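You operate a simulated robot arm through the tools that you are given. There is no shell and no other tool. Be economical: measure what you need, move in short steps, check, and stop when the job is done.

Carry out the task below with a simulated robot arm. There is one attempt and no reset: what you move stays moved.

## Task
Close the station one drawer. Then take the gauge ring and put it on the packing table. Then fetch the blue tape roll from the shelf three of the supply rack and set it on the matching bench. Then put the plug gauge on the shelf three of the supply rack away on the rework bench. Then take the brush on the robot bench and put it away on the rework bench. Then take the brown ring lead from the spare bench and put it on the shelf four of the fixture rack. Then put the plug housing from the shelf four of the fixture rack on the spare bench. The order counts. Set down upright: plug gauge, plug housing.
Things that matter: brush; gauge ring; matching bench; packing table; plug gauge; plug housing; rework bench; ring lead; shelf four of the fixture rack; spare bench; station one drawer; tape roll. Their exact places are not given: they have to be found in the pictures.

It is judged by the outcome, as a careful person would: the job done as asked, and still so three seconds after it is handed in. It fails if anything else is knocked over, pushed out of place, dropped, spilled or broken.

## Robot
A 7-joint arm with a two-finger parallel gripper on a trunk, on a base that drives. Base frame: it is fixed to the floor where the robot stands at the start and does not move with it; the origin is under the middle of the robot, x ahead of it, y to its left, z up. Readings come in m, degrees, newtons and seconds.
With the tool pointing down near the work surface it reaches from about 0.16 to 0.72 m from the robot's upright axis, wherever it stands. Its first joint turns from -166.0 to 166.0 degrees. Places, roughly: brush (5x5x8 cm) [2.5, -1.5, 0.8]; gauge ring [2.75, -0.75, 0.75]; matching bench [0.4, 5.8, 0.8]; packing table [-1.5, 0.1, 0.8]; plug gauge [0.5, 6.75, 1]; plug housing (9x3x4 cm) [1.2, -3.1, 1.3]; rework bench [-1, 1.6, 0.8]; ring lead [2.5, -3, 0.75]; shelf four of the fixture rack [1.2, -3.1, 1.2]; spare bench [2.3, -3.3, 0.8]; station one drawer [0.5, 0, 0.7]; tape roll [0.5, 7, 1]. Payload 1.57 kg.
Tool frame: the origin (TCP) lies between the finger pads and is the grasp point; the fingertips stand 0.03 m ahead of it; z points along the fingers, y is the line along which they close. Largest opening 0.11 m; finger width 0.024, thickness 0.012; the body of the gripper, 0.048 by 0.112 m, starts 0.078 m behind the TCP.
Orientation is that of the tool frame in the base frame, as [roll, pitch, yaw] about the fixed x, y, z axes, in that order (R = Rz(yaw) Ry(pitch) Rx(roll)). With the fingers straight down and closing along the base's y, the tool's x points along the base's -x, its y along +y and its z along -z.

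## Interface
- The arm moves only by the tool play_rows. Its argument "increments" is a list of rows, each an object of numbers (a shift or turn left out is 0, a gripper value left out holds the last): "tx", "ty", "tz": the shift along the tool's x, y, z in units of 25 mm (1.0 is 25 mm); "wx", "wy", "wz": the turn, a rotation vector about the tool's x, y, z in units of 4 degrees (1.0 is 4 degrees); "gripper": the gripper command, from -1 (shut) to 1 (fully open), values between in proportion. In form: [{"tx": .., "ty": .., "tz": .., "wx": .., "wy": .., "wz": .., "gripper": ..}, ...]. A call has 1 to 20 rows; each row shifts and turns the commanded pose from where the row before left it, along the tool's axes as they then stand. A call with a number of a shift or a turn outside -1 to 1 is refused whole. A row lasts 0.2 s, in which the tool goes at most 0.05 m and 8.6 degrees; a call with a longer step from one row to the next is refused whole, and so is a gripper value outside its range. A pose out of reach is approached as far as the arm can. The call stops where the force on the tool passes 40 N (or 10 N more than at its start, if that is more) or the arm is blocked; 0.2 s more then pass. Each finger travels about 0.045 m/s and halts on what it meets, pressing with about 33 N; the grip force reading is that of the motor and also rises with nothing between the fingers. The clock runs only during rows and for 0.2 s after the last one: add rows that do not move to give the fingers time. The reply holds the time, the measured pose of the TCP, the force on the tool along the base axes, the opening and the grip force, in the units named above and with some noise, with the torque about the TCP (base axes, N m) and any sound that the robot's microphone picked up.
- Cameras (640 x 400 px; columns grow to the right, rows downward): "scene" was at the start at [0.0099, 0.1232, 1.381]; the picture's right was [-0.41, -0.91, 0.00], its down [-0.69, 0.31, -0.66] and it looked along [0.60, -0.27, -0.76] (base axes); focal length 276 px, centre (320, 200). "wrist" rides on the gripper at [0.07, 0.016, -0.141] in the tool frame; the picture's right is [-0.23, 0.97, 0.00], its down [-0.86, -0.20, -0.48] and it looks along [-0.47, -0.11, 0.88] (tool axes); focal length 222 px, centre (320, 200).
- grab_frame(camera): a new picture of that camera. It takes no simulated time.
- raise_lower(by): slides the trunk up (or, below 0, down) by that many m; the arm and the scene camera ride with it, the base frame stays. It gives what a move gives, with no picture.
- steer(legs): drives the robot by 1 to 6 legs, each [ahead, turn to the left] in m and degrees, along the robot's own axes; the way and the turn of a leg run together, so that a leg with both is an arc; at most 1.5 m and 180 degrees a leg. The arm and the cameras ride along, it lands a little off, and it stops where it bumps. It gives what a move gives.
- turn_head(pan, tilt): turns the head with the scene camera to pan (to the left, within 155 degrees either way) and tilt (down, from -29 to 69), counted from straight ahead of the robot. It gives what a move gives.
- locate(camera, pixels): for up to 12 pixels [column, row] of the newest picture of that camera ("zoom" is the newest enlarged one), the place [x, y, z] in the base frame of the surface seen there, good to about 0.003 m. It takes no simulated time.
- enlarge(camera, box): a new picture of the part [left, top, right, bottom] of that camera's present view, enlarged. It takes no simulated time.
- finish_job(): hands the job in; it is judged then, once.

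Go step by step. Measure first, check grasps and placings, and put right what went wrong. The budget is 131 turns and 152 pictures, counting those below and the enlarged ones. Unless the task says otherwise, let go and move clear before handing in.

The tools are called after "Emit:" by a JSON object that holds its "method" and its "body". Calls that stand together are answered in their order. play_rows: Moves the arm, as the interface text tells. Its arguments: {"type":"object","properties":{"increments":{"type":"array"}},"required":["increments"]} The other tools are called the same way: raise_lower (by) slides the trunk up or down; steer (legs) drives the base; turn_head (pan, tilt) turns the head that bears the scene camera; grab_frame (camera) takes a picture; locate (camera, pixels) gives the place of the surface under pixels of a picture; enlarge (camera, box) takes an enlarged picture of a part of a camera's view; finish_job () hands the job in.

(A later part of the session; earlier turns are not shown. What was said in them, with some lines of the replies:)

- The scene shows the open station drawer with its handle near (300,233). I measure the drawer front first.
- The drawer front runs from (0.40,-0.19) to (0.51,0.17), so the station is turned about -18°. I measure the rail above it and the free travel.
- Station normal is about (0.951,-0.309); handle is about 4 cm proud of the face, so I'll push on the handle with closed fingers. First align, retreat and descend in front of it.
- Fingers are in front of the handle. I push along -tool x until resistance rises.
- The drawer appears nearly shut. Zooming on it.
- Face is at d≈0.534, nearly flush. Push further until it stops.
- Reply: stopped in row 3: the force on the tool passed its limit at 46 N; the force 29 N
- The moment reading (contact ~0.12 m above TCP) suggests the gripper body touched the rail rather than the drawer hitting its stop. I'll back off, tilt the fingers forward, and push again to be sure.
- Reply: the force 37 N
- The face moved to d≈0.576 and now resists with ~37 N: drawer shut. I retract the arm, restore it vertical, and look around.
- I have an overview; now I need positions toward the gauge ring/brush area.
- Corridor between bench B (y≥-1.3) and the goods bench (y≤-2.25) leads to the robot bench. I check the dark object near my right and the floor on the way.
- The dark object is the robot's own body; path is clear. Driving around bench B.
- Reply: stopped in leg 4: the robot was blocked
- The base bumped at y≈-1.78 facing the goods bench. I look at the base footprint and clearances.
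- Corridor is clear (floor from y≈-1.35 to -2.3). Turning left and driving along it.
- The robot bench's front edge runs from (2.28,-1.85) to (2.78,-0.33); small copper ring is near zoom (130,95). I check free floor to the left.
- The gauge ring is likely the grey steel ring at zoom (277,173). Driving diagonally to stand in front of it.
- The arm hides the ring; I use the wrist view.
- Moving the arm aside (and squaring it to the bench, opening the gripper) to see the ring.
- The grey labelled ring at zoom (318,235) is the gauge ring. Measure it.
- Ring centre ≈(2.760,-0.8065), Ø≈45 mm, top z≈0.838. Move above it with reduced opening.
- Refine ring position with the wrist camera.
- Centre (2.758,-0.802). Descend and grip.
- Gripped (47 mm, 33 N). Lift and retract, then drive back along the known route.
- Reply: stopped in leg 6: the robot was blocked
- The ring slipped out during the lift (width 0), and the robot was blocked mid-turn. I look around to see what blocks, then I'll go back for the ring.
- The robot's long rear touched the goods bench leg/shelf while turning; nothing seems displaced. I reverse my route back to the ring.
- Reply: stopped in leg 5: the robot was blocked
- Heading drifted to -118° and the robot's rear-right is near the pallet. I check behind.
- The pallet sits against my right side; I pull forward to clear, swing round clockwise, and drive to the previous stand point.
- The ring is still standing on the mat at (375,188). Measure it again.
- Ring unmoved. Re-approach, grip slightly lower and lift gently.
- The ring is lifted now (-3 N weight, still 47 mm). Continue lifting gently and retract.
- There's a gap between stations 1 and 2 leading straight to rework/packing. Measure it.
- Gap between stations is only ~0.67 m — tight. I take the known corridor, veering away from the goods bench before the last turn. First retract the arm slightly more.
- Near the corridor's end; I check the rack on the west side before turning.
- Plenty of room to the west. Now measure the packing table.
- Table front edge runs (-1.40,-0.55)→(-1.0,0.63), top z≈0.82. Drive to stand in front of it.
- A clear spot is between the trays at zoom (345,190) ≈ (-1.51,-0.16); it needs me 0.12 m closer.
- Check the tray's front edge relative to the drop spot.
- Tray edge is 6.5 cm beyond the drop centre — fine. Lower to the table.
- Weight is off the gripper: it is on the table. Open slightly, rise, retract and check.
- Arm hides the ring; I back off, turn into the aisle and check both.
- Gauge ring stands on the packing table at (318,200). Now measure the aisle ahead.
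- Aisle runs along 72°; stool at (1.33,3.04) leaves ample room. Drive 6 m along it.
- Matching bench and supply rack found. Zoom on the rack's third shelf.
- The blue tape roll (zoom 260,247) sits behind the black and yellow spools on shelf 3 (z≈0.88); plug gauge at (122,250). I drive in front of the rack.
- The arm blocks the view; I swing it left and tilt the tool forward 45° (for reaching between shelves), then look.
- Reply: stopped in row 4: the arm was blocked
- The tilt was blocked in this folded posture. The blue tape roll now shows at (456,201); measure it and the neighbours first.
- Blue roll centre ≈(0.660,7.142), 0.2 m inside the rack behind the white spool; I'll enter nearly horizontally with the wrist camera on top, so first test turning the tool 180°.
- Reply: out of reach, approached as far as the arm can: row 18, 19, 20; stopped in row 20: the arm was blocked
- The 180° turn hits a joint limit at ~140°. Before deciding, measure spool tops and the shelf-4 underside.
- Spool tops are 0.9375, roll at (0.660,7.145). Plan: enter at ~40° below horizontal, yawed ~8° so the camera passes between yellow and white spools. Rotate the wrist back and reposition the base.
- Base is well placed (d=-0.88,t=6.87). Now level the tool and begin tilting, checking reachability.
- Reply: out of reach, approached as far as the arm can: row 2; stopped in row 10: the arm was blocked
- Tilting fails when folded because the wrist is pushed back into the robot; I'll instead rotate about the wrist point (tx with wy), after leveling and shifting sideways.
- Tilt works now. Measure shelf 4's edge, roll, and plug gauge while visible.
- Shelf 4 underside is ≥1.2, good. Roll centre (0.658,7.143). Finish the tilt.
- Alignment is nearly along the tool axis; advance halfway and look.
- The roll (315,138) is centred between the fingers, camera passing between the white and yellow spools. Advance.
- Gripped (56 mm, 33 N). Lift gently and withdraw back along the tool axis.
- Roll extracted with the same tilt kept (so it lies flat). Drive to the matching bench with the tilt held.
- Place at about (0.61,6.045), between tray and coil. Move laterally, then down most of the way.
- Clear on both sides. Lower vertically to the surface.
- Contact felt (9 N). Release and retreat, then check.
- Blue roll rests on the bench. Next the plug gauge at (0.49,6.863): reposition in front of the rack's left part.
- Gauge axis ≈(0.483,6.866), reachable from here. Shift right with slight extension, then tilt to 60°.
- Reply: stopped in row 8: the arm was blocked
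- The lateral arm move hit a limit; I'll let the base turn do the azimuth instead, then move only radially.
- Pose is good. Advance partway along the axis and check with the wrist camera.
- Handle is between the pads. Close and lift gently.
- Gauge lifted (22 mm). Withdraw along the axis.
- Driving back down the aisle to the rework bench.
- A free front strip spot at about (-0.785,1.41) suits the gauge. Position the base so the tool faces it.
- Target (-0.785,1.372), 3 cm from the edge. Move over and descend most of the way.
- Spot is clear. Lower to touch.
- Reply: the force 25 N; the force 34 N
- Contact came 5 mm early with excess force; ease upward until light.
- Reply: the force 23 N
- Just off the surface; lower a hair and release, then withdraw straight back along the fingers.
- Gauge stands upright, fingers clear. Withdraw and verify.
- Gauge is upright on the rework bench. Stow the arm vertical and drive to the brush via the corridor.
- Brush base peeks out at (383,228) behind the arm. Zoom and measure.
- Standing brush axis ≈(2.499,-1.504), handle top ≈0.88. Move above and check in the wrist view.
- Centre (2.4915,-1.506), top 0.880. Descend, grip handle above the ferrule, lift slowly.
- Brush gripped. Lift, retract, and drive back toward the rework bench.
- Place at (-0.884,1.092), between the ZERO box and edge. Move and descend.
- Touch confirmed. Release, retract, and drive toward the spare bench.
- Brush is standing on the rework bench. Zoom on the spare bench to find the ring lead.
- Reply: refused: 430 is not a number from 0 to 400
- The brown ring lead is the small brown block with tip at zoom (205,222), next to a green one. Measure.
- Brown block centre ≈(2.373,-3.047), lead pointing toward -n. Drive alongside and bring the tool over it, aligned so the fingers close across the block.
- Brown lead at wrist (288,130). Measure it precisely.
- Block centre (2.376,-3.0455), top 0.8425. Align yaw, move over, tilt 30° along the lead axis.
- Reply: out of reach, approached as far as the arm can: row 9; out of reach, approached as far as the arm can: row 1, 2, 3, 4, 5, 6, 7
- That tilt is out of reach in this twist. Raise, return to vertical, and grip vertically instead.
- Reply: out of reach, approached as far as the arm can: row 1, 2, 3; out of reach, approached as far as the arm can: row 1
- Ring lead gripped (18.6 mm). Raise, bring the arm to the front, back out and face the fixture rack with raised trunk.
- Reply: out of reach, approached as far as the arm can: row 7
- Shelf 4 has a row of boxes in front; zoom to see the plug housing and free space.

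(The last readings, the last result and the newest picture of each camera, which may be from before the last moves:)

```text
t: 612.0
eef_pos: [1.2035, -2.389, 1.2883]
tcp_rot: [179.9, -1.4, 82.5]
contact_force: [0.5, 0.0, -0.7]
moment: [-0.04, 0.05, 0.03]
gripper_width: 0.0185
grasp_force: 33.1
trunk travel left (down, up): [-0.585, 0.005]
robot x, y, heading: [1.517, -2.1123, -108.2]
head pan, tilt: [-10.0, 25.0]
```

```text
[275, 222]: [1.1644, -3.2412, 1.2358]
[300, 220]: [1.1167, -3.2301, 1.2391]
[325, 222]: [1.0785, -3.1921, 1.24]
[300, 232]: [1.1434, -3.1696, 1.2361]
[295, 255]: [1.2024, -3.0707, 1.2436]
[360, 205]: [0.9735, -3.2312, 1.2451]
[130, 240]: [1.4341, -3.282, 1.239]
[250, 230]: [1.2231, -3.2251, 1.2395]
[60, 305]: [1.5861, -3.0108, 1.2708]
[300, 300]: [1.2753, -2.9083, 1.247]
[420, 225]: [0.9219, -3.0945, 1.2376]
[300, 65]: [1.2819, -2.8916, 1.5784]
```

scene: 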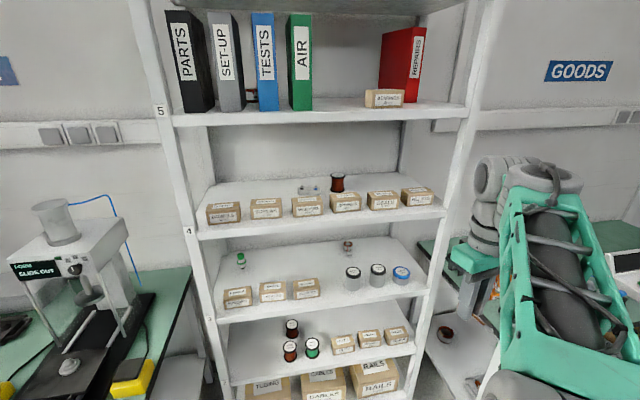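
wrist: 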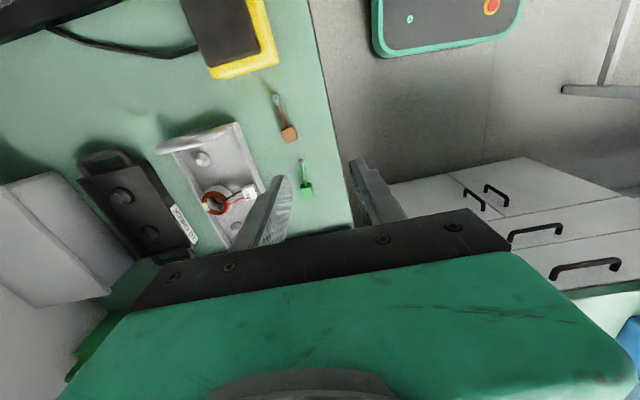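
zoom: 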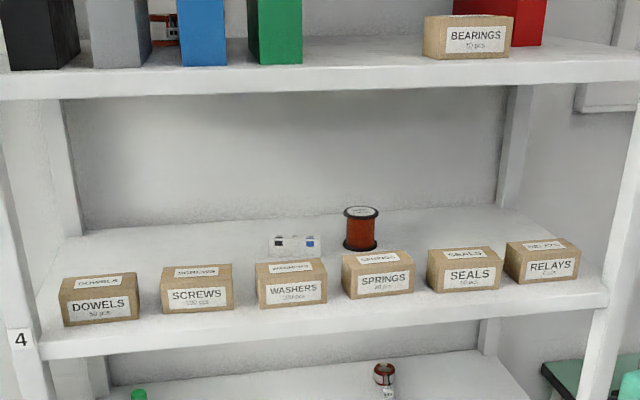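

Shelf 4 (z≈1.239) has free space behind the box row. I'll drive in 0.26 m, shift the arm to the DOWELS/SCREWS gap lane, and tilt the tool.

Emit:
{"method": "steer", "body": {"legs": [[0.26, 0]]}}

Emit:
{"method": "play_rows", "body": {"increments": [{"wz": 0.9, "ty": 0.9, "tz": -0.1}, {"wz": 0.9, "ty": 0.9, "tz": -0.1}, {"wz": 0.8, "ty": 0.9, "tz": -0.1}, {"ty": 0.95, "tz": -0.1}, {"ty": 0.95, "tz": -0.1}, {"ty": 0.95, "tz": -0.1}, {"ty": 0.95, "tz": -0.1}, {"ty": 0.95, "tz": -0.1}, {"ty": 0.95, "tz": -0.1}, {"ty": 0.95, "tz": -0.1}, {"ty": 0.95, "tz": -0.1}, {"ty": 0.95, "tz": -0.1}, {"ty": 0.95, "tz": -0.1}, {"ty": 0.95, "tz": -0.1}, {"ty": 0.95, "tz": -0.1}, {"ty": 0.95, "tz": -0.1}, {"ty": 0.95, "tz": -0.1}, {"ty": 0.95}]}}

Emit:
{"method": "play_rows", "body": {"increments": [{"tx": -0.7, "wy": -1}, {"tx": -0.7, "wy": -1}, {"tx": -0.7, "wy": -1}, {"tx": -0.7, "wy": -1}, {"tx": -0.7, "wy": -1}, {"tx": -0.7, "wy": -1}, {"tx": -0.7, "wy": -1}, {"tx": -0.7, "wy": -1}, {"tx": -0.7, "wy": -1}, {"tx": -0.7, "wy": -1}, {"tx": -0.7, "wy": -1}, {"tx": -0.7, "wy": -1}, {}]}}

Emit:
{"method": "grab_frame", "body": {"camera": "scene"}}

Emit:
{"method": "locate", "body": {"camera": "scene", "pixels": [[200, 200], [220, 220], [250, 225], [300, 215], [300, 190], [310, 195], [320, 192], [330, 200], [270, 190], [270, 220], [290, 195], [240, 195]]}}

```text
t: 613.8
eef_pos: [1.1218, -2.6344, 1.2882]
tcp_rot: [179.8, -1.4, 82.4]
contact_force: [-0.1, 0.5, -0.2]
moment: [0.0, -0.03, -0.02]
gripper_width: 0.0183
grasp_force: 32.8
trunk travel left (down, up): [-0.585, 0.005]
robot x, y, heading: [1.4313, -2.3559, -108.5]
head pan, tilt: [-10.0, 25.0]
```

```text
t: 617.6
eef_pos: [1.5273, -2.7587, 1.3305]
tcp_rot: [-179.9, -1.4, 72.1]
contact_force: [0.2, 0.7, -0.3]
moment: [0.02, 0.0, 0.0]
gripper_width: 0.0187
grasp_force: 32.3
trunk travel left (down, up): [-0.585, 0.005]
robot x, y, heading: [1.4342, -2.3576, -108.4]
head pan, tilt: [-10.0, 25.0]
```

```text
t: 620.4
eef_pos: [1.4814, -2.9462, 1.4864]
tcp_rot: [-179.6, 46.3, 72.2]
contact_force: [0.1, -1.0, -0.5]
moment: [0.0, 0.0, 0.0]
gripper_width: 0.0188
grasp_force: 33.0
out of reach, approached as far as the arm can: row 9, 10, 11, 12
trunk travel left (down, up): [-0.585, 0.005]
robot x, y, heading: [1.4358, -2.3587, -108.9]
head pan, tilt: [-10.0, 25.0]
```

```text
28 pictures are left
```

scene: 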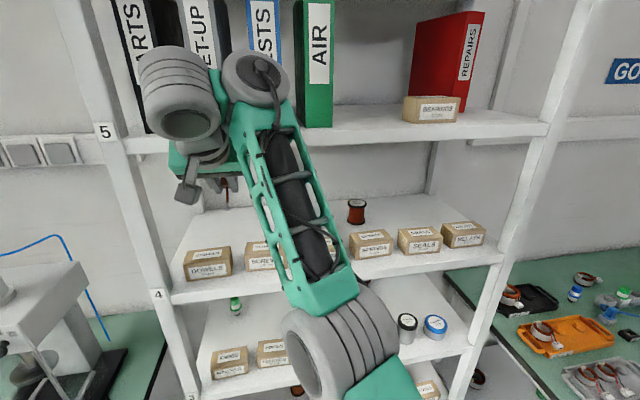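

```text
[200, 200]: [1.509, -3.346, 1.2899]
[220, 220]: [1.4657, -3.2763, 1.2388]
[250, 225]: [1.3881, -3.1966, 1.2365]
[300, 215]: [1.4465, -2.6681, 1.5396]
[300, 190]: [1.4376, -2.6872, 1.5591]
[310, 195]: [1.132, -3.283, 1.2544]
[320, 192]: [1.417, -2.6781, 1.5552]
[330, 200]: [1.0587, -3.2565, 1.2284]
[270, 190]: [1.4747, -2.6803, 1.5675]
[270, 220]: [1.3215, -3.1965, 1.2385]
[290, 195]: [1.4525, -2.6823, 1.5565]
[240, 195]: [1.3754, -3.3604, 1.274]
```

The arm lagged high (z 1.486). First bring the TCP down in front of the rack and read the pose.

Emit:
{"method": "play_rows", "body": {"increments": [{"tx": 0.7, "tz": 0.66}, {"tx": 0.7, "tz": 0.66}, {"tx": 0.7, "tz": 0.66}, {"tx": 0.5, "tz": 0.47}, {}]}}

```text
t: 621.6
eef_pos: [1.4973, -2.9723, 1.4716]
tcp_rot: [-180.0, 46.7, 72.1]
contact_force: [-0.3, 16.7, 7.1]
moment: [-1.24, -0.04, -0.1]
gripper_width: 0.0189
grasp_force: 32.9
out of reach, approached as far as the arm can: row 1, 2, 3, 4
trunk travel left (down, up): [-0.585, 0.005]
robot x, y, heading: [1.4329, -2.3591, -108.6]
head pan, tilt: [-10.0, 25.0]
```

Touching shelf 5's edge area lightly; lowering the trunk brings the whole arm down rigidly.

Emit:
{"method": "play_rows", "body": {"increments": [{"tx": 0.5, "tz": -0.55}, {"tx": 0.5, "tz": -0.55}, {}]}}

Emit:
{"method": "raise_lower", "body": {"by": -0.12}}

Emit:
{"method": "grab_frame", "body": {"camera": "scene"}}

Emit:
{"method": "grab_frame", "body": {"camera": "wrist"}}

```text
t: 622.4
eef_pos: [1.5103, -2.9448, 1.4798]
tcp_rot: [-179.8, 46.3, 72.1]
contact_force: [0.2, 0.2, 0.7]
moment: [0.04, 0.02, -0.01]
gripper_width: 0.0185
grasp_force: 32.4
out of reach, approached as far as the arm can: row 1, 2
trunk travel left (down, up): [-0.585, 0.005]
robot x, y, heading: [1.4339, -2.3571, -108.6]
head pan, tilt: [-10.0, 25.0]
```

```text
t: 623.9
eef_pos: [1.5117, -2.9468, 1.3614]
tcp_rot: [-179.8, 46.3, 72.2]
contact_force: [0.3, -0.2, -0.6]
moment: [0.01, -0.02, 0.0]
gripper_width: 0.0185
grasp_force: 32.8
trunk travel left (down, up): [-0.465, 0.125]
robot x, y, heading: [1.4323, -2.36, -108.5]
head pan, tilt: [-10.0, 25.0]
```

```text
27 pictures are left
```

scene: 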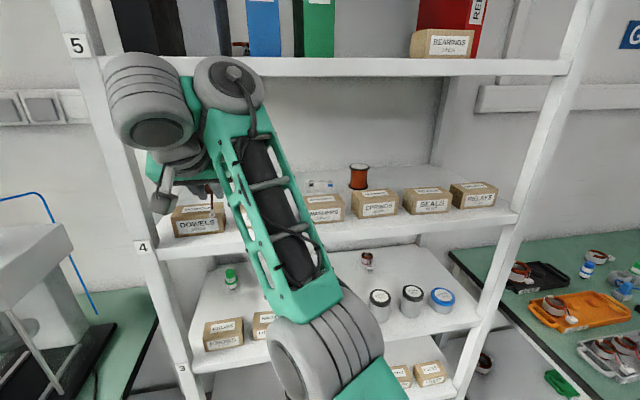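

```text
26 pictures are left
```

wrist: 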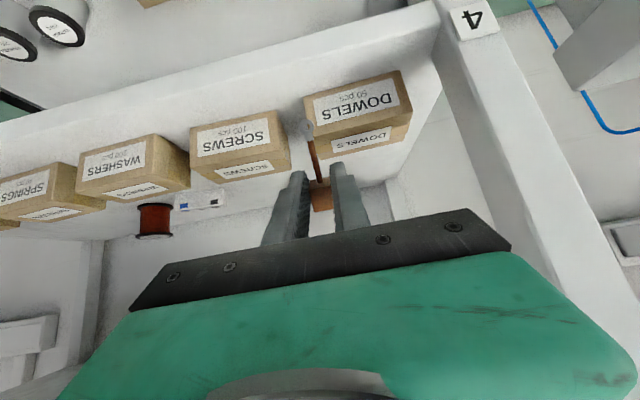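

Lead is nearly in line with the DOWELS/SCREWS gap (slightly right). Shift left 3 cm and go in over the boxes.

Emit:
{"method": "play_rows", "body": {"increments": [{"ty": -0.65}, {"ty": -0.6}, {"tx": -0.54, "tz": 0.75}, {"tx": -0.54, "tz": 0.75}, {"tx": -0.54, "tz": 0.75}, {"tx": -0.54, "tz": 0.75}, {"tx": -0.54, "tz": 0.75}, {"tx": -0.54, "tz": 0.75}, {"tx": -0.54, "tz": 0.75}, {}]}}

Emit:
{"method": "grab_frame", "body": {"camera": "wrist"}}

Emit:
{"method": "locate", "body": {"camera": "wrist", "pixels": [[200, 150], [320, 140], [320, 205], [250, 150], [380, 140], [160, 200], [200, 200], [120, 200], [320, 100], [280, 160], [350, 150], [100, 180]]}}

```text
t: 626.1
eef_pos: [1.4455, -3.0222, 1.3307]
tcp_rot: [-179.8, 46.2, 72.3]
contact_force: [-0.3, 0.4, 0.8]
moment: [-0.02, 0.01, -0.02]
gripper_width: 0.0187
grasp_force: 32.4
out of reach, approached as far as the arm can: row 2, 5, 6, 7, 8, 9
trunk travel left (down, up): [-0.465, 0.125]
robot x, y, heading: [1.427, -2.3557, -108.5]
head pan, tilt: [-10.0, 25.0]
```

```text
25 pictures are left
```

wrist: 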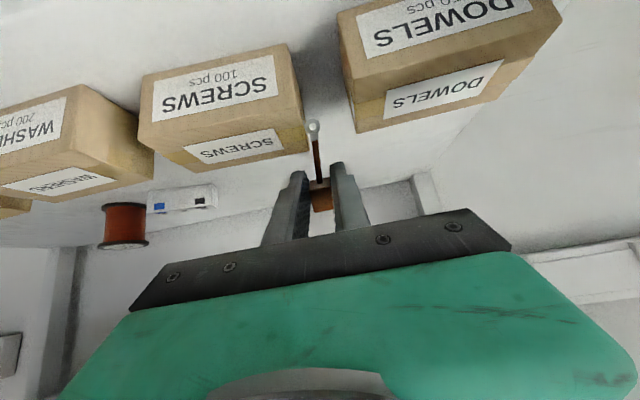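

```text
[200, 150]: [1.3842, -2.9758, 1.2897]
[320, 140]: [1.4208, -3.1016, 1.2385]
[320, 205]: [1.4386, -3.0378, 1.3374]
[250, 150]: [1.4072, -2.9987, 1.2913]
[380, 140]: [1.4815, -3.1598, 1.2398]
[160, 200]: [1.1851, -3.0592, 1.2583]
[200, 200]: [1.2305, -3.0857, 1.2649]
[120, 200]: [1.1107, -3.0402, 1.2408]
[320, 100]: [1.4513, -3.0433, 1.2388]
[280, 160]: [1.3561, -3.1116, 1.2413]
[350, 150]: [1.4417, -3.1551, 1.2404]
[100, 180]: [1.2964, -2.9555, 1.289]
```

Boxes' backs are at t≈-2.43, the lead is in the gap; the arm is at its limit so I use the base (+6 cm) and the trunk (-6 cm) to set it down, then open.

Emit:
{"method": "steer", "body": {"legs": [[0.06, 0]]}}

Emit:
{"method": "raise_lower", "body": {"by": -0.055}}

Emit:
{"method": "play_rows", "body": {"increments": [{}, {"gripper": -0.35}, {}, {}, {}]}}

Emit:
{"method": "enlarge", "body": {"camera": "wrist", "box": [100, 60, 420, 260]}}

```text
t: 627.1
eef_pos: [1.4281, -3.0782, 1.3303]
tcp_rot: [-179.9, 46.2, 72.3]
contact_force: [0.4, -0.5, -0.9]
moment: [0.06, 0.01, 0.04]
gripper_width: 0.0185
grasp_force: 32.7
trunk travel left (down, up): [-0.465, 0.125]
robot x, y, heading: [1.4112, -2.4133, -108.3]
head pan, tilt: [-10.0, 25.0]
```

```text
t: 628.0
eef_pos: [1.4253, -3.077, 1.2788]
tcp_rot: [-179.9, 46.4, 72.1]
contact_force: [-2.4, -4.1, 20.8]
moment: [0.17, -0.02, -0.02]
gripper_width: 0.0185
grasp_force: 32.6
trunk travel left (down, up): [-0.41, 0.18]
robot x, y, heading: [1.4183, -2.4136, -108.7]
head pan, tilt: [-10.0, 25.0]
```

```text
t: 629.2
eef_pos: [1.4275, -3.0794, 1.2747]
tcp_rot: [-179.9, 46.3, 72.2]
contact_force: [-0.4, 0.4, -0.3]
moment: [0.03, 0.01, 0.02]
gripper_width: 0.0359
grasp_force: 0.1
trunk travel left (down, up): [-0.41, 0.18]
robot x, y, heading: [1.4131, -2.4184, -108.5]
head pan, tilt: [-10.0, 25.0]
```

```text
2.00 times, centred on (260, 160) of wrist
```

zoom: 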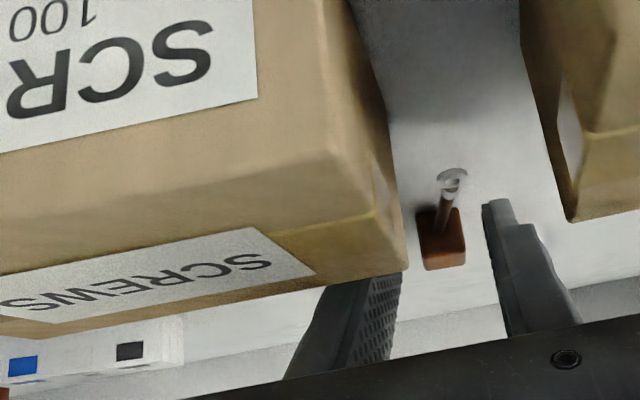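

Ring lead rests on shelf 4. Retreat, raise the trunk, and shift the opened gripper to the plug housing's lane (housing centre ≈(1.203,-3.087)).

Emit:
{"method": "raise_lower", "body": {"by": 0.07}}

Emit:
{"method": "steer", "body": {"legs": [[-0.2, 0]]}}

Emit:
{"method": "raise_lower", "body": {"by": 0.1}}

Emit:
{"method": "play_rows", "body": {"increments": [{"ty": -0.9, "tx": 0.3, "tz": 0.28, "gripper": 1}, {"ty": -0.9, "tx": 0.3, "tz": 0.28}, {"ty": -0.9, "tx": 0.3, "tz": 0.28}, {"ty": -0.9, "tx": 0.3, "tz": 0.28}, {"ty": -0.9, "tx": 0.3, "tz": 0.28}, {"ty": -0.9, "tx": 0.3, "tz": 0.28}, {"ty": -0.9, "tx": 0.3, "tz": 0.28}, {"ty": -0.9, "tx": 0.3, "tz": 0.28}, {"ty": -0.9, "tx": 0.3, "tz": 0.28}, {"ty": -0.3, "tx": 0.3, "tz": 0.28, "wz": 0.75}, {"wz": 0.75}, {}]}}

Emit:
{"method": "grab_frame", "body": {"camera": "scene"}}

Emit:
{"method": "grab_frame", "body": {"camera": "wrist"}}

Emit:
{"method": "locate", "body": {"camera": "wrist", "pixels": [[280, 190], [300, 190], [320, 190], [340, 190], [300, 180], [320, 180], [300, 200], [320, 200], [280, 180], [340, 180], [320, 170], [300, 170]]}}

```text
t: 630.3
eef_pos: [1.4272, -3.0792, 1.3454]
tcp_rot: [-179.8, 46.1, 72.3]
contact_force: [0.3, -0.9, 0.5]
moment: [-0.03, -0.01, 0.02]
gripper_width: 0.0362
grasp_force: 0.0
trunk travel left (down, up): [-0.48, 0.11]
robot x, y, heading: [1.4119, -2.4195, -108.5]
head pan, tilt: [-10.0, 25.0]
```

```text
t: 631.9
eef_pos: [1.4914, -2.8884, 1.3466]
tcp_rot: [-179.9, 46.4, 72.2]
contact_force: [0.3, 0.0, 0.3]
moment: [0.0, -0.03, 0.01]
gripper_width: 0.0354
grasp_force: 0.1
trunk travel left (down, up): [-0.48, 0.11]
robot x, y, heading: [1.4782, -2.2202, -108.3]
head pan, tilt: [-10.0, 25.0]
```

```text
t: 633.2
eef_pos: [1.4914, -2.889, 1.4452]
tcp_rot: [-179.8, 46.3, 72.2]
contact_force: [-0.4, 0.0, -0.2]
moment: [0.02, 0.03, 0.0]
gripper_width: 0.0358
grasp_force: 0.1
trunk travel left (down, up): [-0.58, 0.01]
robot x, y, heading: [1.4787, -2.2274, -108.4]
head pan, tilt: [-10.0, 25.0]
```

```text
t: 635.8
eef_pos: [1.2876, -2.9016, 1.3964]
tcp_rot: [173.9, 46.0, 63.5]
contact_force: [0.3, -0.3, -0.1]
moment: [0.0, 0.0, 0.01]
gripper_width: 0.11
grasp_force: 0.1
out of reach, approached as far as the arm can: row 1, 2, 3, 4, 5, 6, 7, 8, 9, 10
trunk travel left (down, up): [-0.58, 0.01]
robot x, y, heading: [1.4751, -2.2249, -108.6]
head pan, tilt: [-10.0, 25.0]
```

```text
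23 pictures are left
```

scene: 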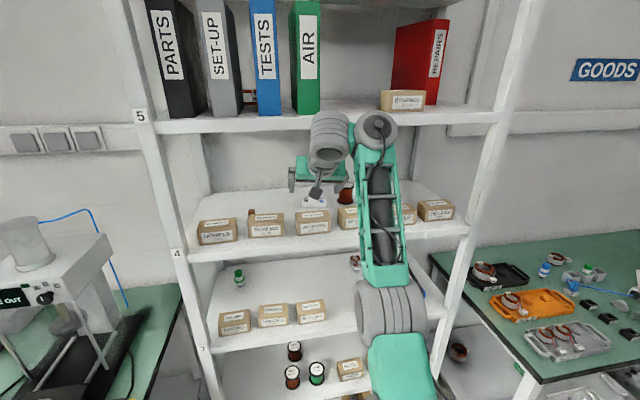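

```text
22 pictures are left
```

wrist: 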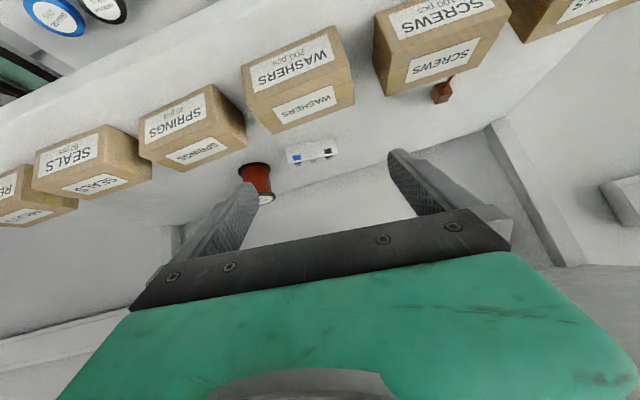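

```text
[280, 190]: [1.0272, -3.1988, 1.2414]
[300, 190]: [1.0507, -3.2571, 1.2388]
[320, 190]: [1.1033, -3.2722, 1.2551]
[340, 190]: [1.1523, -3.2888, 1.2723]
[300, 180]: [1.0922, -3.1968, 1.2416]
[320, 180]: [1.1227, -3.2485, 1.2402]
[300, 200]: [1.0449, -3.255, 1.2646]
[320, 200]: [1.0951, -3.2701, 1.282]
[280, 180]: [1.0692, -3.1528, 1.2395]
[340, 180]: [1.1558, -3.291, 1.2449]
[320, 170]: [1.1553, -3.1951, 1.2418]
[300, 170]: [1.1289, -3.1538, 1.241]
```

The ring lead sits on shelf 4 at wrist (440,92). Locate the housing's ends precisely while lowering the trunk 5 cm.

Emit:
{"method": "locate", "body": {"camera": "wrist", "pixels": [[290, 150], [290, 158], [312, 148], [312, 156], [334, 146], [334, 153], [297, 157], [326, 153], [257, 170], [268, 175], [257, 190], [245, 175]]}}

Emit:
{"method": "raise_lower", "body": {"by": -0.05}}

Emit:
{"method": "enlarge", "body": {"camera": "wrist", "box": [200, 100, 440, 250]}}

Emit:
{"method": "locate", "body": {"camera": "zoom", "pixels": [[240, 110], [260, 120], [290, 110], [320, 110], [350, 105], [300, 130], [330, 125], [270, 130], [200, 180], [160, 180], [350, 120], [240, 130]]}}

```text
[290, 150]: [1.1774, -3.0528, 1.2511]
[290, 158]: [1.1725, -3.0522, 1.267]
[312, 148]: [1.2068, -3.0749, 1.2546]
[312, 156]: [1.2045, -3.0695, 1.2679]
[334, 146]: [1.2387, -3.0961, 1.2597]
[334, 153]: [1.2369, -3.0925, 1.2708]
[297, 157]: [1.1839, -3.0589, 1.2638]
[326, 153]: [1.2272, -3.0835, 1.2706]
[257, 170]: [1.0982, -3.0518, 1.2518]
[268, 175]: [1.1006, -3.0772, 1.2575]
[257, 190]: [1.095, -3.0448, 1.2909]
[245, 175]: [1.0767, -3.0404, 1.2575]
```

```text
t: 636.8
eef_pos: [1.2881, -2.9021, 1.3475]
tcp_rot: [174.0, 46.0, 63.6]
contact_force: [-0.5, -0.5, 0.1]
moment: [-0.02, -0.02, 0.01]
gripper_width: 0.11
grasp_force: 0.1
trunk travel left (down, up): [-0.53, 0.06]
robot x, y, heading: [1.4793, -2.2228, -108.3]
head pan, tilt: [-10.0, 25.0]
```

```text
2.67 times, centred on (320, 175) of wrist
```

zoom: 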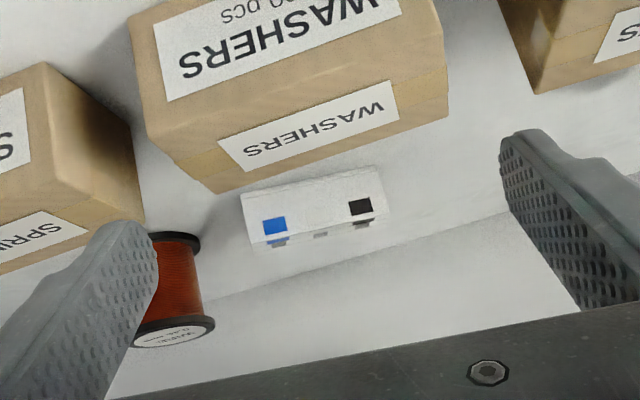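

```text
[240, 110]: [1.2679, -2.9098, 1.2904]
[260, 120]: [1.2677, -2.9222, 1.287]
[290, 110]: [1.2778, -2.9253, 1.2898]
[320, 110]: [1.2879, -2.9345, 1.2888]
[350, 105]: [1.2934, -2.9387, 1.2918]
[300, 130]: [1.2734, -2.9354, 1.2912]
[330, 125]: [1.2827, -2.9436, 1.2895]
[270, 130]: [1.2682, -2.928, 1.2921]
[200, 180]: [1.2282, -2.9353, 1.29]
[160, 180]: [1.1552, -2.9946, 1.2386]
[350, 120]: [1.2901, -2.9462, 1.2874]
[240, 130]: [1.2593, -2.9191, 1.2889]
```

Housing: ends (1.168,-3.049)–(1.243,-3.096), centre ≈(1.1975,-3.085). Turn the base -1.6°, drive 0.10 in, lower 4 cm, and check.

Emit:
{"method": "steer", "body": {"legs": [[0, -1.6], [0.1, 0]]}}

Emit:
{"method": "raise_lower", "body": {"by": -0.04}}

Emit:
{"method": "grab_frame", "body": {"camera": "wrist"}}

Emit:
{"method": "locate", "body": {"camera": "wrist", "pixels": [[280, 150], [300, 150], [320, 150], [340, 150], [280, 170], [300, 170], [320, 170], [340, 170], [260, 160], [360, 160], [220, 180], [370, 150]]}}

```text
t: 638.3
eef_pos: [1.2352, -2.9932, 1.3465]
tcp_rot: [174.0, 45.9, 62.0]
contact_force: [0.3, -0.3, 1.0]
moment: [-0.01, -0.01, 0.01]
gripper_width: 0.1098
grasp_force: 0.1
trunk travel left (down, up): [-0.53, 0.06]
robot x, y, heading: [1.4448, -2.3225, -110.0]
head pan, tilt: [-10.0, 25.0]
```

```text
t: 639.1
eef_pos: [1.2349, -2.9926, 1.307]
tcp_rot: [174.0, 45.8, 62.0]
contact_force: [-0.5, 0.5, 0.6]
moment: [-0.02, -0.03, 0.0]
gripper_width: 0.1101
grasp_force: 0.0
trunk travel left (down, up): [-0.49, 0.1]
robot x, y, heading: [1.445, -2.3224, -110.0]
head pan, tilt: [-10.0, 25.0]
```

```text
20 pictures are left
```

wrist: 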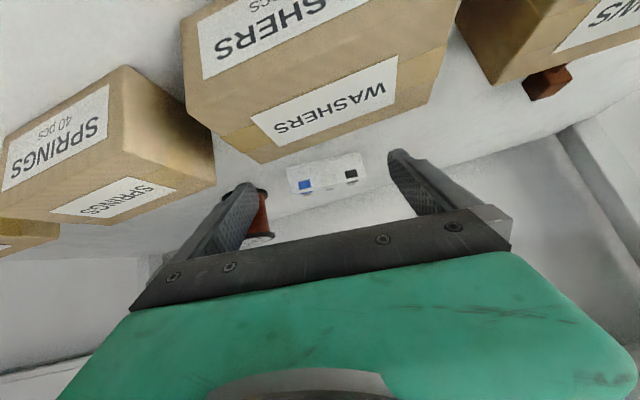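

```text
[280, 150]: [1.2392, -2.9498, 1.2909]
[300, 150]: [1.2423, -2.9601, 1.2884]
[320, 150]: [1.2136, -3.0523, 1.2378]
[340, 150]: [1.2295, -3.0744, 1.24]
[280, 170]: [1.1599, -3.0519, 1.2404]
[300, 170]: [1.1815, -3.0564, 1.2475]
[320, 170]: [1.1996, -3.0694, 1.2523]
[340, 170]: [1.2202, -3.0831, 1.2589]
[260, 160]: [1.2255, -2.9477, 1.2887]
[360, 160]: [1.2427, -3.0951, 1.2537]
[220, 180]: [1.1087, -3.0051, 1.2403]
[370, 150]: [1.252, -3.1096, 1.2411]
```

Housing is centred between the fingers. Advance 0.088, lower 2.6 cm, and close.

Emit:
{"method": "steer", "body": {"legs": [[0.088, 0]]}}

Emit:
{"method": "raise_lower", "body": {"by": -0.026}}

Emit:
{"method": "play_rows", "body": {"increments": [{"gripper": -1}, {}, {}, {}, {}]}}

Emit:
{"method": "grab_frame", "body": {"camera": "wrist"}}

```text
t: 640.2
eef_pos: [1.2031, -3.0773, 1.3053]
tcp_rot: [174.0, 45.7, 61.9]
contact_force: [-0.2, -0.5, -0.3]
moment: [-0.01, 0.01, 0.02]
gripper_width: 0.11
grasp_force: 0.1
trunk travel left (down, up): [-0.49, 0.1]
robot x, y, heading: [1.4118, -2.4026, -109.9]
head pan, tilt: [-10.0, 25.0]
```

```text
t: 640.9
eef_pos: [1.2044, -3.0759, 1.2797]
tcp_rot: [174.0, 45.9, 62.0]
contact_force: [-0.7, 0.2, 0.2]
moment: [0.01, 0.02, 0.02]
gripper_width: 0.1102
grasp_force: 0.1
trunk travel left (down, up): [-0.464, 0.126]
robot x, y, heading: [1.408, -2.407, -109.9]
head pan, tilt: [-10.0, 25.0]
```

```text
t: 642.1
eef_pos: [1.2032, -3.0755, 1.2798]
tcp_rot: [173.9, 45.9, 62.0]
contact_force: [-0.3, 0.0, 0.7]
moment: [0.03, 0.06, -0.01]
gripper_width: 0.0904
grasp_force: 32.8
trunk travel left (down, up): [-0.464, 0.126]
robot x, y, heading: [1.4127, -2.4049, -110.0]
head pan, tilt: [-10.0, 25.0]
```

```text
19 pictures are left
```

wrist: 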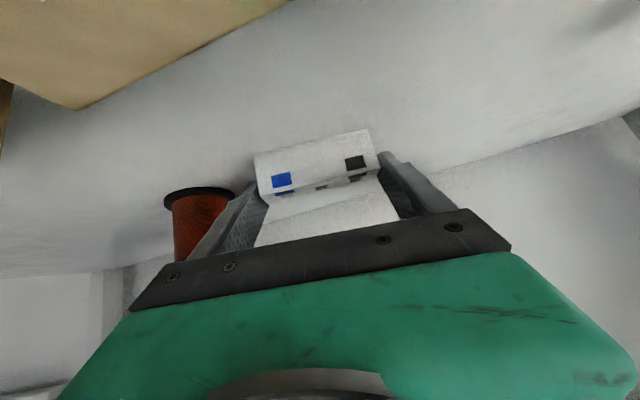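

Housing gripped (90 mm). Lift out with trunk/base moves only (arm pose frozen so it stays level), then drive to the spare bench.

Emit:
{"method": "raise_lower", "body": {"by": 0.026}}

Emit:
{"method": "steer", "body": {"legs": [[-0.07, 0]]}}

Emit:
{"method": "raise_lower", "body": {"by": 0.05}}

Emit:
{"method": "steer", "body": {"legs": [[-0.29, 0], [0, 78.5]]}}

Emit:
{"method": "raise_lower", "body": {"by": -0.3}}

Emit:
{"method": "steer", "body": {"legs": [[0.62, 0], [0, -34.8]]}}

Emit:
{"method": "grab_frame", "body": {"camera": "wrist"}}

Emit:
{"method": "locate", "body": {"camera": "wrist", "pixels": [[320, 60], [320, 100], [320, 130], [250, 100], [400, 100], [200, 120], [450, 120], [320, 20], [150, 150], [500, 60]]}}

```text
t: 642.8
eef_pos: [1.2035, -3.0759, 1.3068]
tcp_rot: [174.1, 45.8, 61.9]
contact_force: [-0.4, 0.8, -0.2]
moment: [-0.01, 0.02, -0.01]
gripper_width: 0.0902
grasp_force: 33.1
trunk travel left (down, up): [-0.49, 0.1]
robot x, y, heading: [1.4106, -2.4009, -110.1]
head pan, tilt: [-10.0, 25.0]
```

```text
t: 643.9
eef_pos: [1.2276, -3.0075, 1.308]
tcp_rot: [174.1, 45.9, 61.9]
contact_force: [0.4, -0.6, -0.5]
moment: [-0.01, 0.0, -0.01]
gripper_width: 0.0906
grasp_force: 32.8
trunk travel left (down, up): [-0.49, 0.1]
robot x, y, heading: [1.437, -2.3346, -110.0]
head pan, tilt: [-10.0, 25.0]
```

```text
t: 644.8
eef_pos: [1.2284, -3.0092, 1.3559]
tcp_rot: [174.0, 45.9, 61.8]
contact_force: [-0.5, 0.4, -0.3]
moment: [-0.08, -0.02, 0.02]
gripper_width: 0.0904
grasp_force: 32.8
trunk travel left (down, up): [-0.54, 0.05]
robot x, y, heading: [1.4349, -2.3387, -110.0]
head pan, tilt: [-10.0, 25.0]
```

```text
t: 650.1
eef_pos: [2.1528, -2.4036, 1.3569]
tcp_rot: [174.0, 45.9, 140.7]
contact_force: [-0.3, -0.2, -0.6]
moment: [-0.02, 0.0, 0.01]
gripper_width: 0.0893
grasp_force: 32.9
trunk travel left (down, up): [-0.54, 0.05]
robot x, y, heading: [1.5393, -2.0656, -31.2]
head pan, tilt: [-10.0, 25.0]
```

```text
t: 653.1
eef_pos: [2.1519, -2.4038, 1.058]
tcp_rot: [173.9, 45.9, 140.8]
contact_force: [-0.3, 0.4, 0.2]
moment: [-0.03, 0.02, 0.02]
gripper_width: 0.0895
grasp_force: 33.3
trunk travel left (down, up): [-0.24, 0.35]
robot x, y, heading: [1.5362, -2.064, -31.1]
head pan, tilt: [-10.0, 25.0]
```

```text
t: 658.3
eef_pos: [2.3799, -3.0232, 1.0569]
tcp_rot: [174.1, 45.9, 105.6]
contact_force: [0.7, 0.2, -0.6]
moment: [-0.01, 0.01, -0.01]
gripper_width: 0.089
grasp_force: 32.8
trunk travel left (down, up): [-0.24, 0.35]
robot x, y, heading: [2.0667, -2.3909, -66.6]
head pan, tilt: [-10.0, 25.0]
```

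```text
18 pictures are left
```

wrist: 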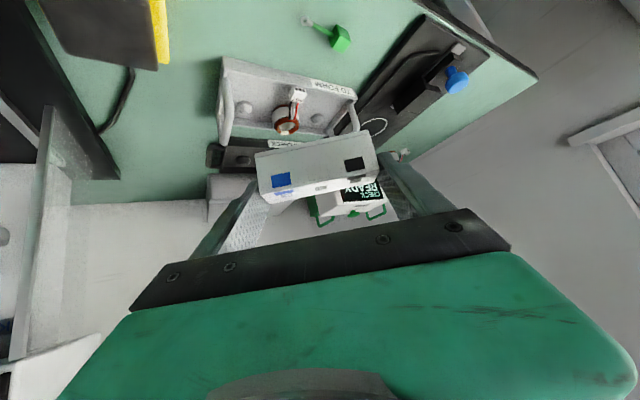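

```text
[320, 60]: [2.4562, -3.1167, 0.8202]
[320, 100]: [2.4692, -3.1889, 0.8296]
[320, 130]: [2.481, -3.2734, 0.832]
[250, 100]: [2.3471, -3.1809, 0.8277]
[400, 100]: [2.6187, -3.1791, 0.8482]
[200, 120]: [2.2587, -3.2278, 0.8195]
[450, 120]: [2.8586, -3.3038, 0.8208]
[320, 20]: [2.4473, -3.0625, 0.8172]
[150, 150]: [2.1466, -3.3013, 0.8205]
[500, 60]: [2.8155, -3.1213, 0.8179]
```

Housing hovers at the planned spot; the green lead's ring is very close behind, so back 1.1 cm, then lower near the surface.

Emit:
{"method": "steer", "body": {"legs": [[-0.011, 0]]}}

Emit:
{"method": "raise_lower", "body": {"by": -0.19}}

Emit:
{"method": "raise_lower", "body": {"by": -0.004}}

Emit:
{"method": "enlarge", "body": {"camera": "wrist", "box": [160, 0, 480, 200]}}

Emit:
{"method": "locate", "body": {"camera": "zoom", "pixels": [[400, 180], [200, 250], [320, 100], [250, 100], [150, 100], [450, 100], [350, 150], [300, 60]]}}

```text
t: 659.1
eef_pos: [2.3763, -3.0133, 1.0578]
tcp_rot: [174.0, 45.9, 105.4]
contact_force: [-0.6, -0.8, -0.3]
moment: [-0.02, 0.04, 0.02]
gripper_width: 0.089
grasp_force: 33.0
trunk travel left (down, up): [-0.24, 0.35]
robot x, y, heading: [2.0628, -2.3794, -66.6]
head pan, tilt: [-10.0, 25.0]
```

```text
t: 661.2
eef_pos: [2.3751, -3.0139, 0.8672]
tcp_rot: [174.0, 45.8, 105.4]
contact_force: [-0.7, 0.3, -0.1]
moment: [0.01, 0.02, 0.01]
gripper_width: 0.0885
grasp_force: 33.0
trunk travel left (down, up): [-0.05, 0.54]
robot x, y, heading: [2.0687, -2.3824, -66.5]
head pan, tilt: [-10.0, 25.0]
```

```text
t: 661.7
eef_pos: [2.376, -3.0123, 0.8632]
tcp_rot: [174.0, 45.9, 105.5]
contact_force: [0.6, -0.7, -0.1]
moment: [0.01, 0.0, 0.04]
gripper_width: 0.0887
grasp_force: 32.8
trunk travel left (down, up): [-0.046, 0.544]
robot x, y, heading: [2.0684, -2.3821, -66.5]
head pan, tilt: [-10.0, 25.0]
```

```text
2.00 times, centred on (320, 100) of wrist
```

zoom: 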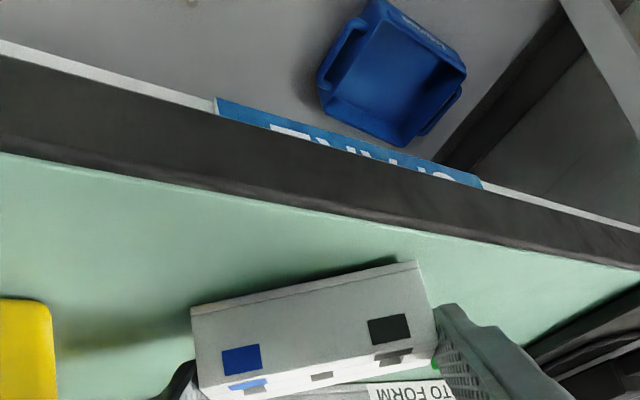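

```text
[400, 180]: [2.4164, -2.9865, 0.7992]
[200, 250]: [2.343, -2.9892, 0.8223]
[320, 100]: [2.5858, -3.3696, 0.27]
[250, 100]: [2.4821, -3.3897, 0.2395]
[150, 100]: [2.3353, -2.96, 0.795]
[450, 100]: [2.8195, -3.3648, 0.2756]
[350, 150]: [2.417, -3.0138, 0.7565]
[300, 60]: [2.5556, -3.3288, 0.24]
```

Housing is over clear surface, ~4 mm up. Lower, open slightly, rise straight up and back away.

Emit:
{"method": "raise_lower", "body": {"by": -0.005}}

Emit:
{"method": "play_rows", "body": {"increments": [{"gripper": 0.75}, {}, {}]}}

Emit:
{"method": "raise_lower", "body": {"by": 0.2}}

Emit:
{"method": "grab_frame", "body": {"camera": "wrist"}}

```text
t: 662.2
eef_pos: [2.3747, -3.0114, 0.8622]
tcp_rot: [173.8, 46.3, 105.5]
contact_force: [0.4, 1.0, 19.2]
moment: [-0.3, 0.69, -0.05]
gripper_width: 0.0888
grasp_force: 33.2
trunk travel left (down, up): [-0.041, 0.549]
robot x, y, heading: [2.0662, -2.3848, -66.4]
head pan, tilt: [-10.0, 25.0]
```

```text
t: 663.0
eef_pos: [2.3751, -3.013, 0.858]
tcp_rot: [174.0, 45.9, 105.5]
contact_force: [0.5, 0.5, -0.1]
moment: [-0.01, -0.02, -0.01]
gripper_width: 0.0963
grasp_force: 0.2
trunk travel left (down, up): [-0.041, 0.549]
robot x, y, heading: [2.0656, -2.3828, -66.2]
head pan, tilt: [-10.0, 25.0]
```

```text
t: 665.2
eef_pos: [2.3765, -3.0139, 1.0581]
tcp_rot: [173.9, 45.9, 105.5]
contact_force: [-0.2, -0.3, 0.0]
moment: [0.0, 0.0, 0.02]
gripper_width: 0.0964
grasp_force: 0.0
trunk travel left (down, up): [-0.241, 0.349]
robot x, y, heading: [2.0618, -2.3839, -66.6]
head pan, tilt: [-10.0, 25.0]
```

```text
16 pictures are left
5 turns are left
```

wrist: 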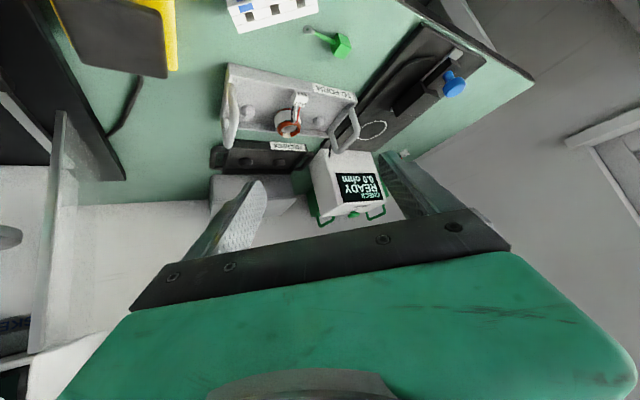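

The housing stands on the bench at wrist (270,10), green lead undisturbed. Back away and take one check look.

Emit:
{"method": "steer", "body": {"legs": [[-0.25, 0]]}}

Emit:
{"method": "turn_head", "body": {"pan": 5, "tilt": 40}}

Emit:
{"method": "grab_frame", "body": {"camera": "scene"}}

Emit:
{"method": "grab_frame", "body": {"camera": "wrist"}}

Emit:
{"method": "turn_head", "body": {"pan": -60, "tilt": 20}}

Emit:
{"method": "grab_frame", "body": {"camera": "scene"}}

```text
t: 667.0
eef_pos: [2.2758, -2.784, 1.0585]
tcp_rot: [174.0, 45.9, 105.6]
contact_force: [1.0, 0.6, -0.3]
moment: [0.0, -0.01, 0.03]
gripper_width: 0.0962
grasp_force: 0.0
trunk travel left (down, up): [-0.241, 0.349]
robot x, y, heading: [1.9654, -2.1518, -66.6]
head pan, tilt: [-10.0, 25.0]
```

```text
t: 667.8
eef_pos: [2.2751, -2.7842, 1.0581]
tcp_rot: [173.9, 45.9, 105.4]
contact_force: [0.0, -0.4, 0.7]
moment: [-0.02, 0.01, 0.0]
gripper_width: 0.0964
grasp_force: 0.1
trunk travel left (down, up): [-0.241, 0.349]
robot x, y, heading: [1.965, -2.1554, -66.4]
head pan, tilt: [5.0, 40.0]
```

```text
15 pictures are left
```

scene: 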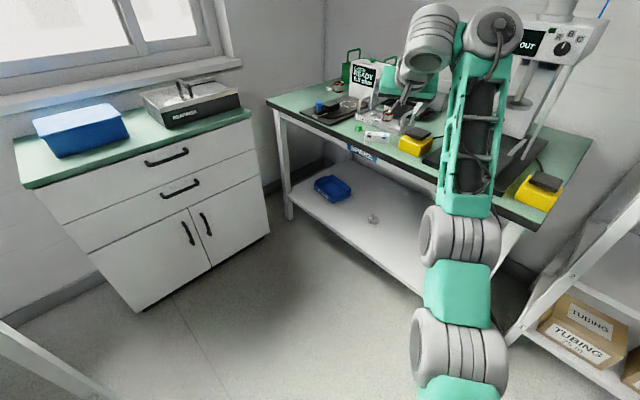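

```text
14 pictures are left
```

wrist: 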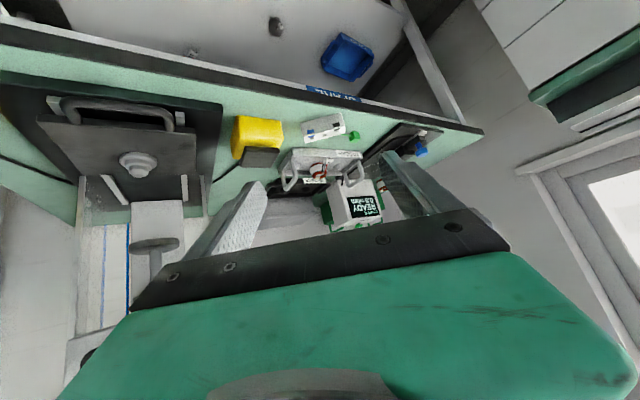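

```text
t: 669.1
eef_pos: [2.275, -2.7843, 1.0576]
tcp_rot: [174.0, 45.9, 105.4]
contact_force: [-0.6, -0.4, 0.1]
moment: [0.02, -0.04, -0.04]
gripper_width: 0.0959
grasp_force: 0.1
trunk travel left (down, up): [-0.241, 0.349]
robot x, y, heading: [1.9647, -2.1528, -66.7]
head pan, tilt: [-60.0, 20.0]
```

```text
13 pictures are left
4 turns are left
```

scene: 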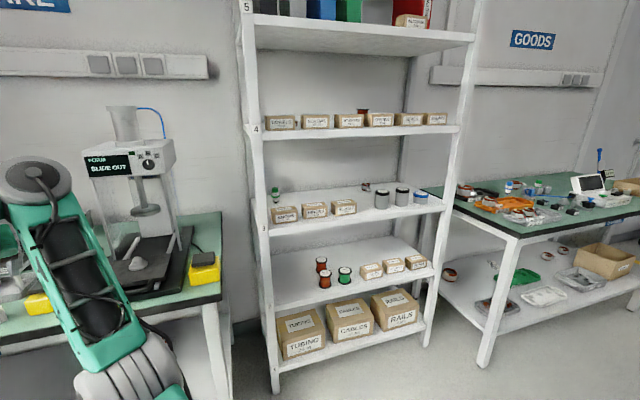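

The housing stands upright on the spare bench at scene (375,135), the shelf-four boxes are in order, and the gripper is clear. Handing in.

Emit:
{"method": "finish_job", "body": {}}

```text
The job is handed in.
```

All seven steps were carried out in the order you gave, and the job has been handed in.

- **Checked in the pictures:** I saw each moved item in its new place, with the plug gauge and the plug housing upright.
- **Ring lead:** The brown ring lead is on shelf four behind the box row. My last look at it was before I took the housing off that shelf.
- **Base bumps:** The robot base bumped into things three times while driving: twice near the goods bench and once beside the pallet next to bench B. I saw nothing displaced at the goods bench, but I did not check whether the pallet or its toolbox moved.
- **Gauge ring:** It slipped out of the gripper on the first lift and stayed standing on its mat. The second grip held.
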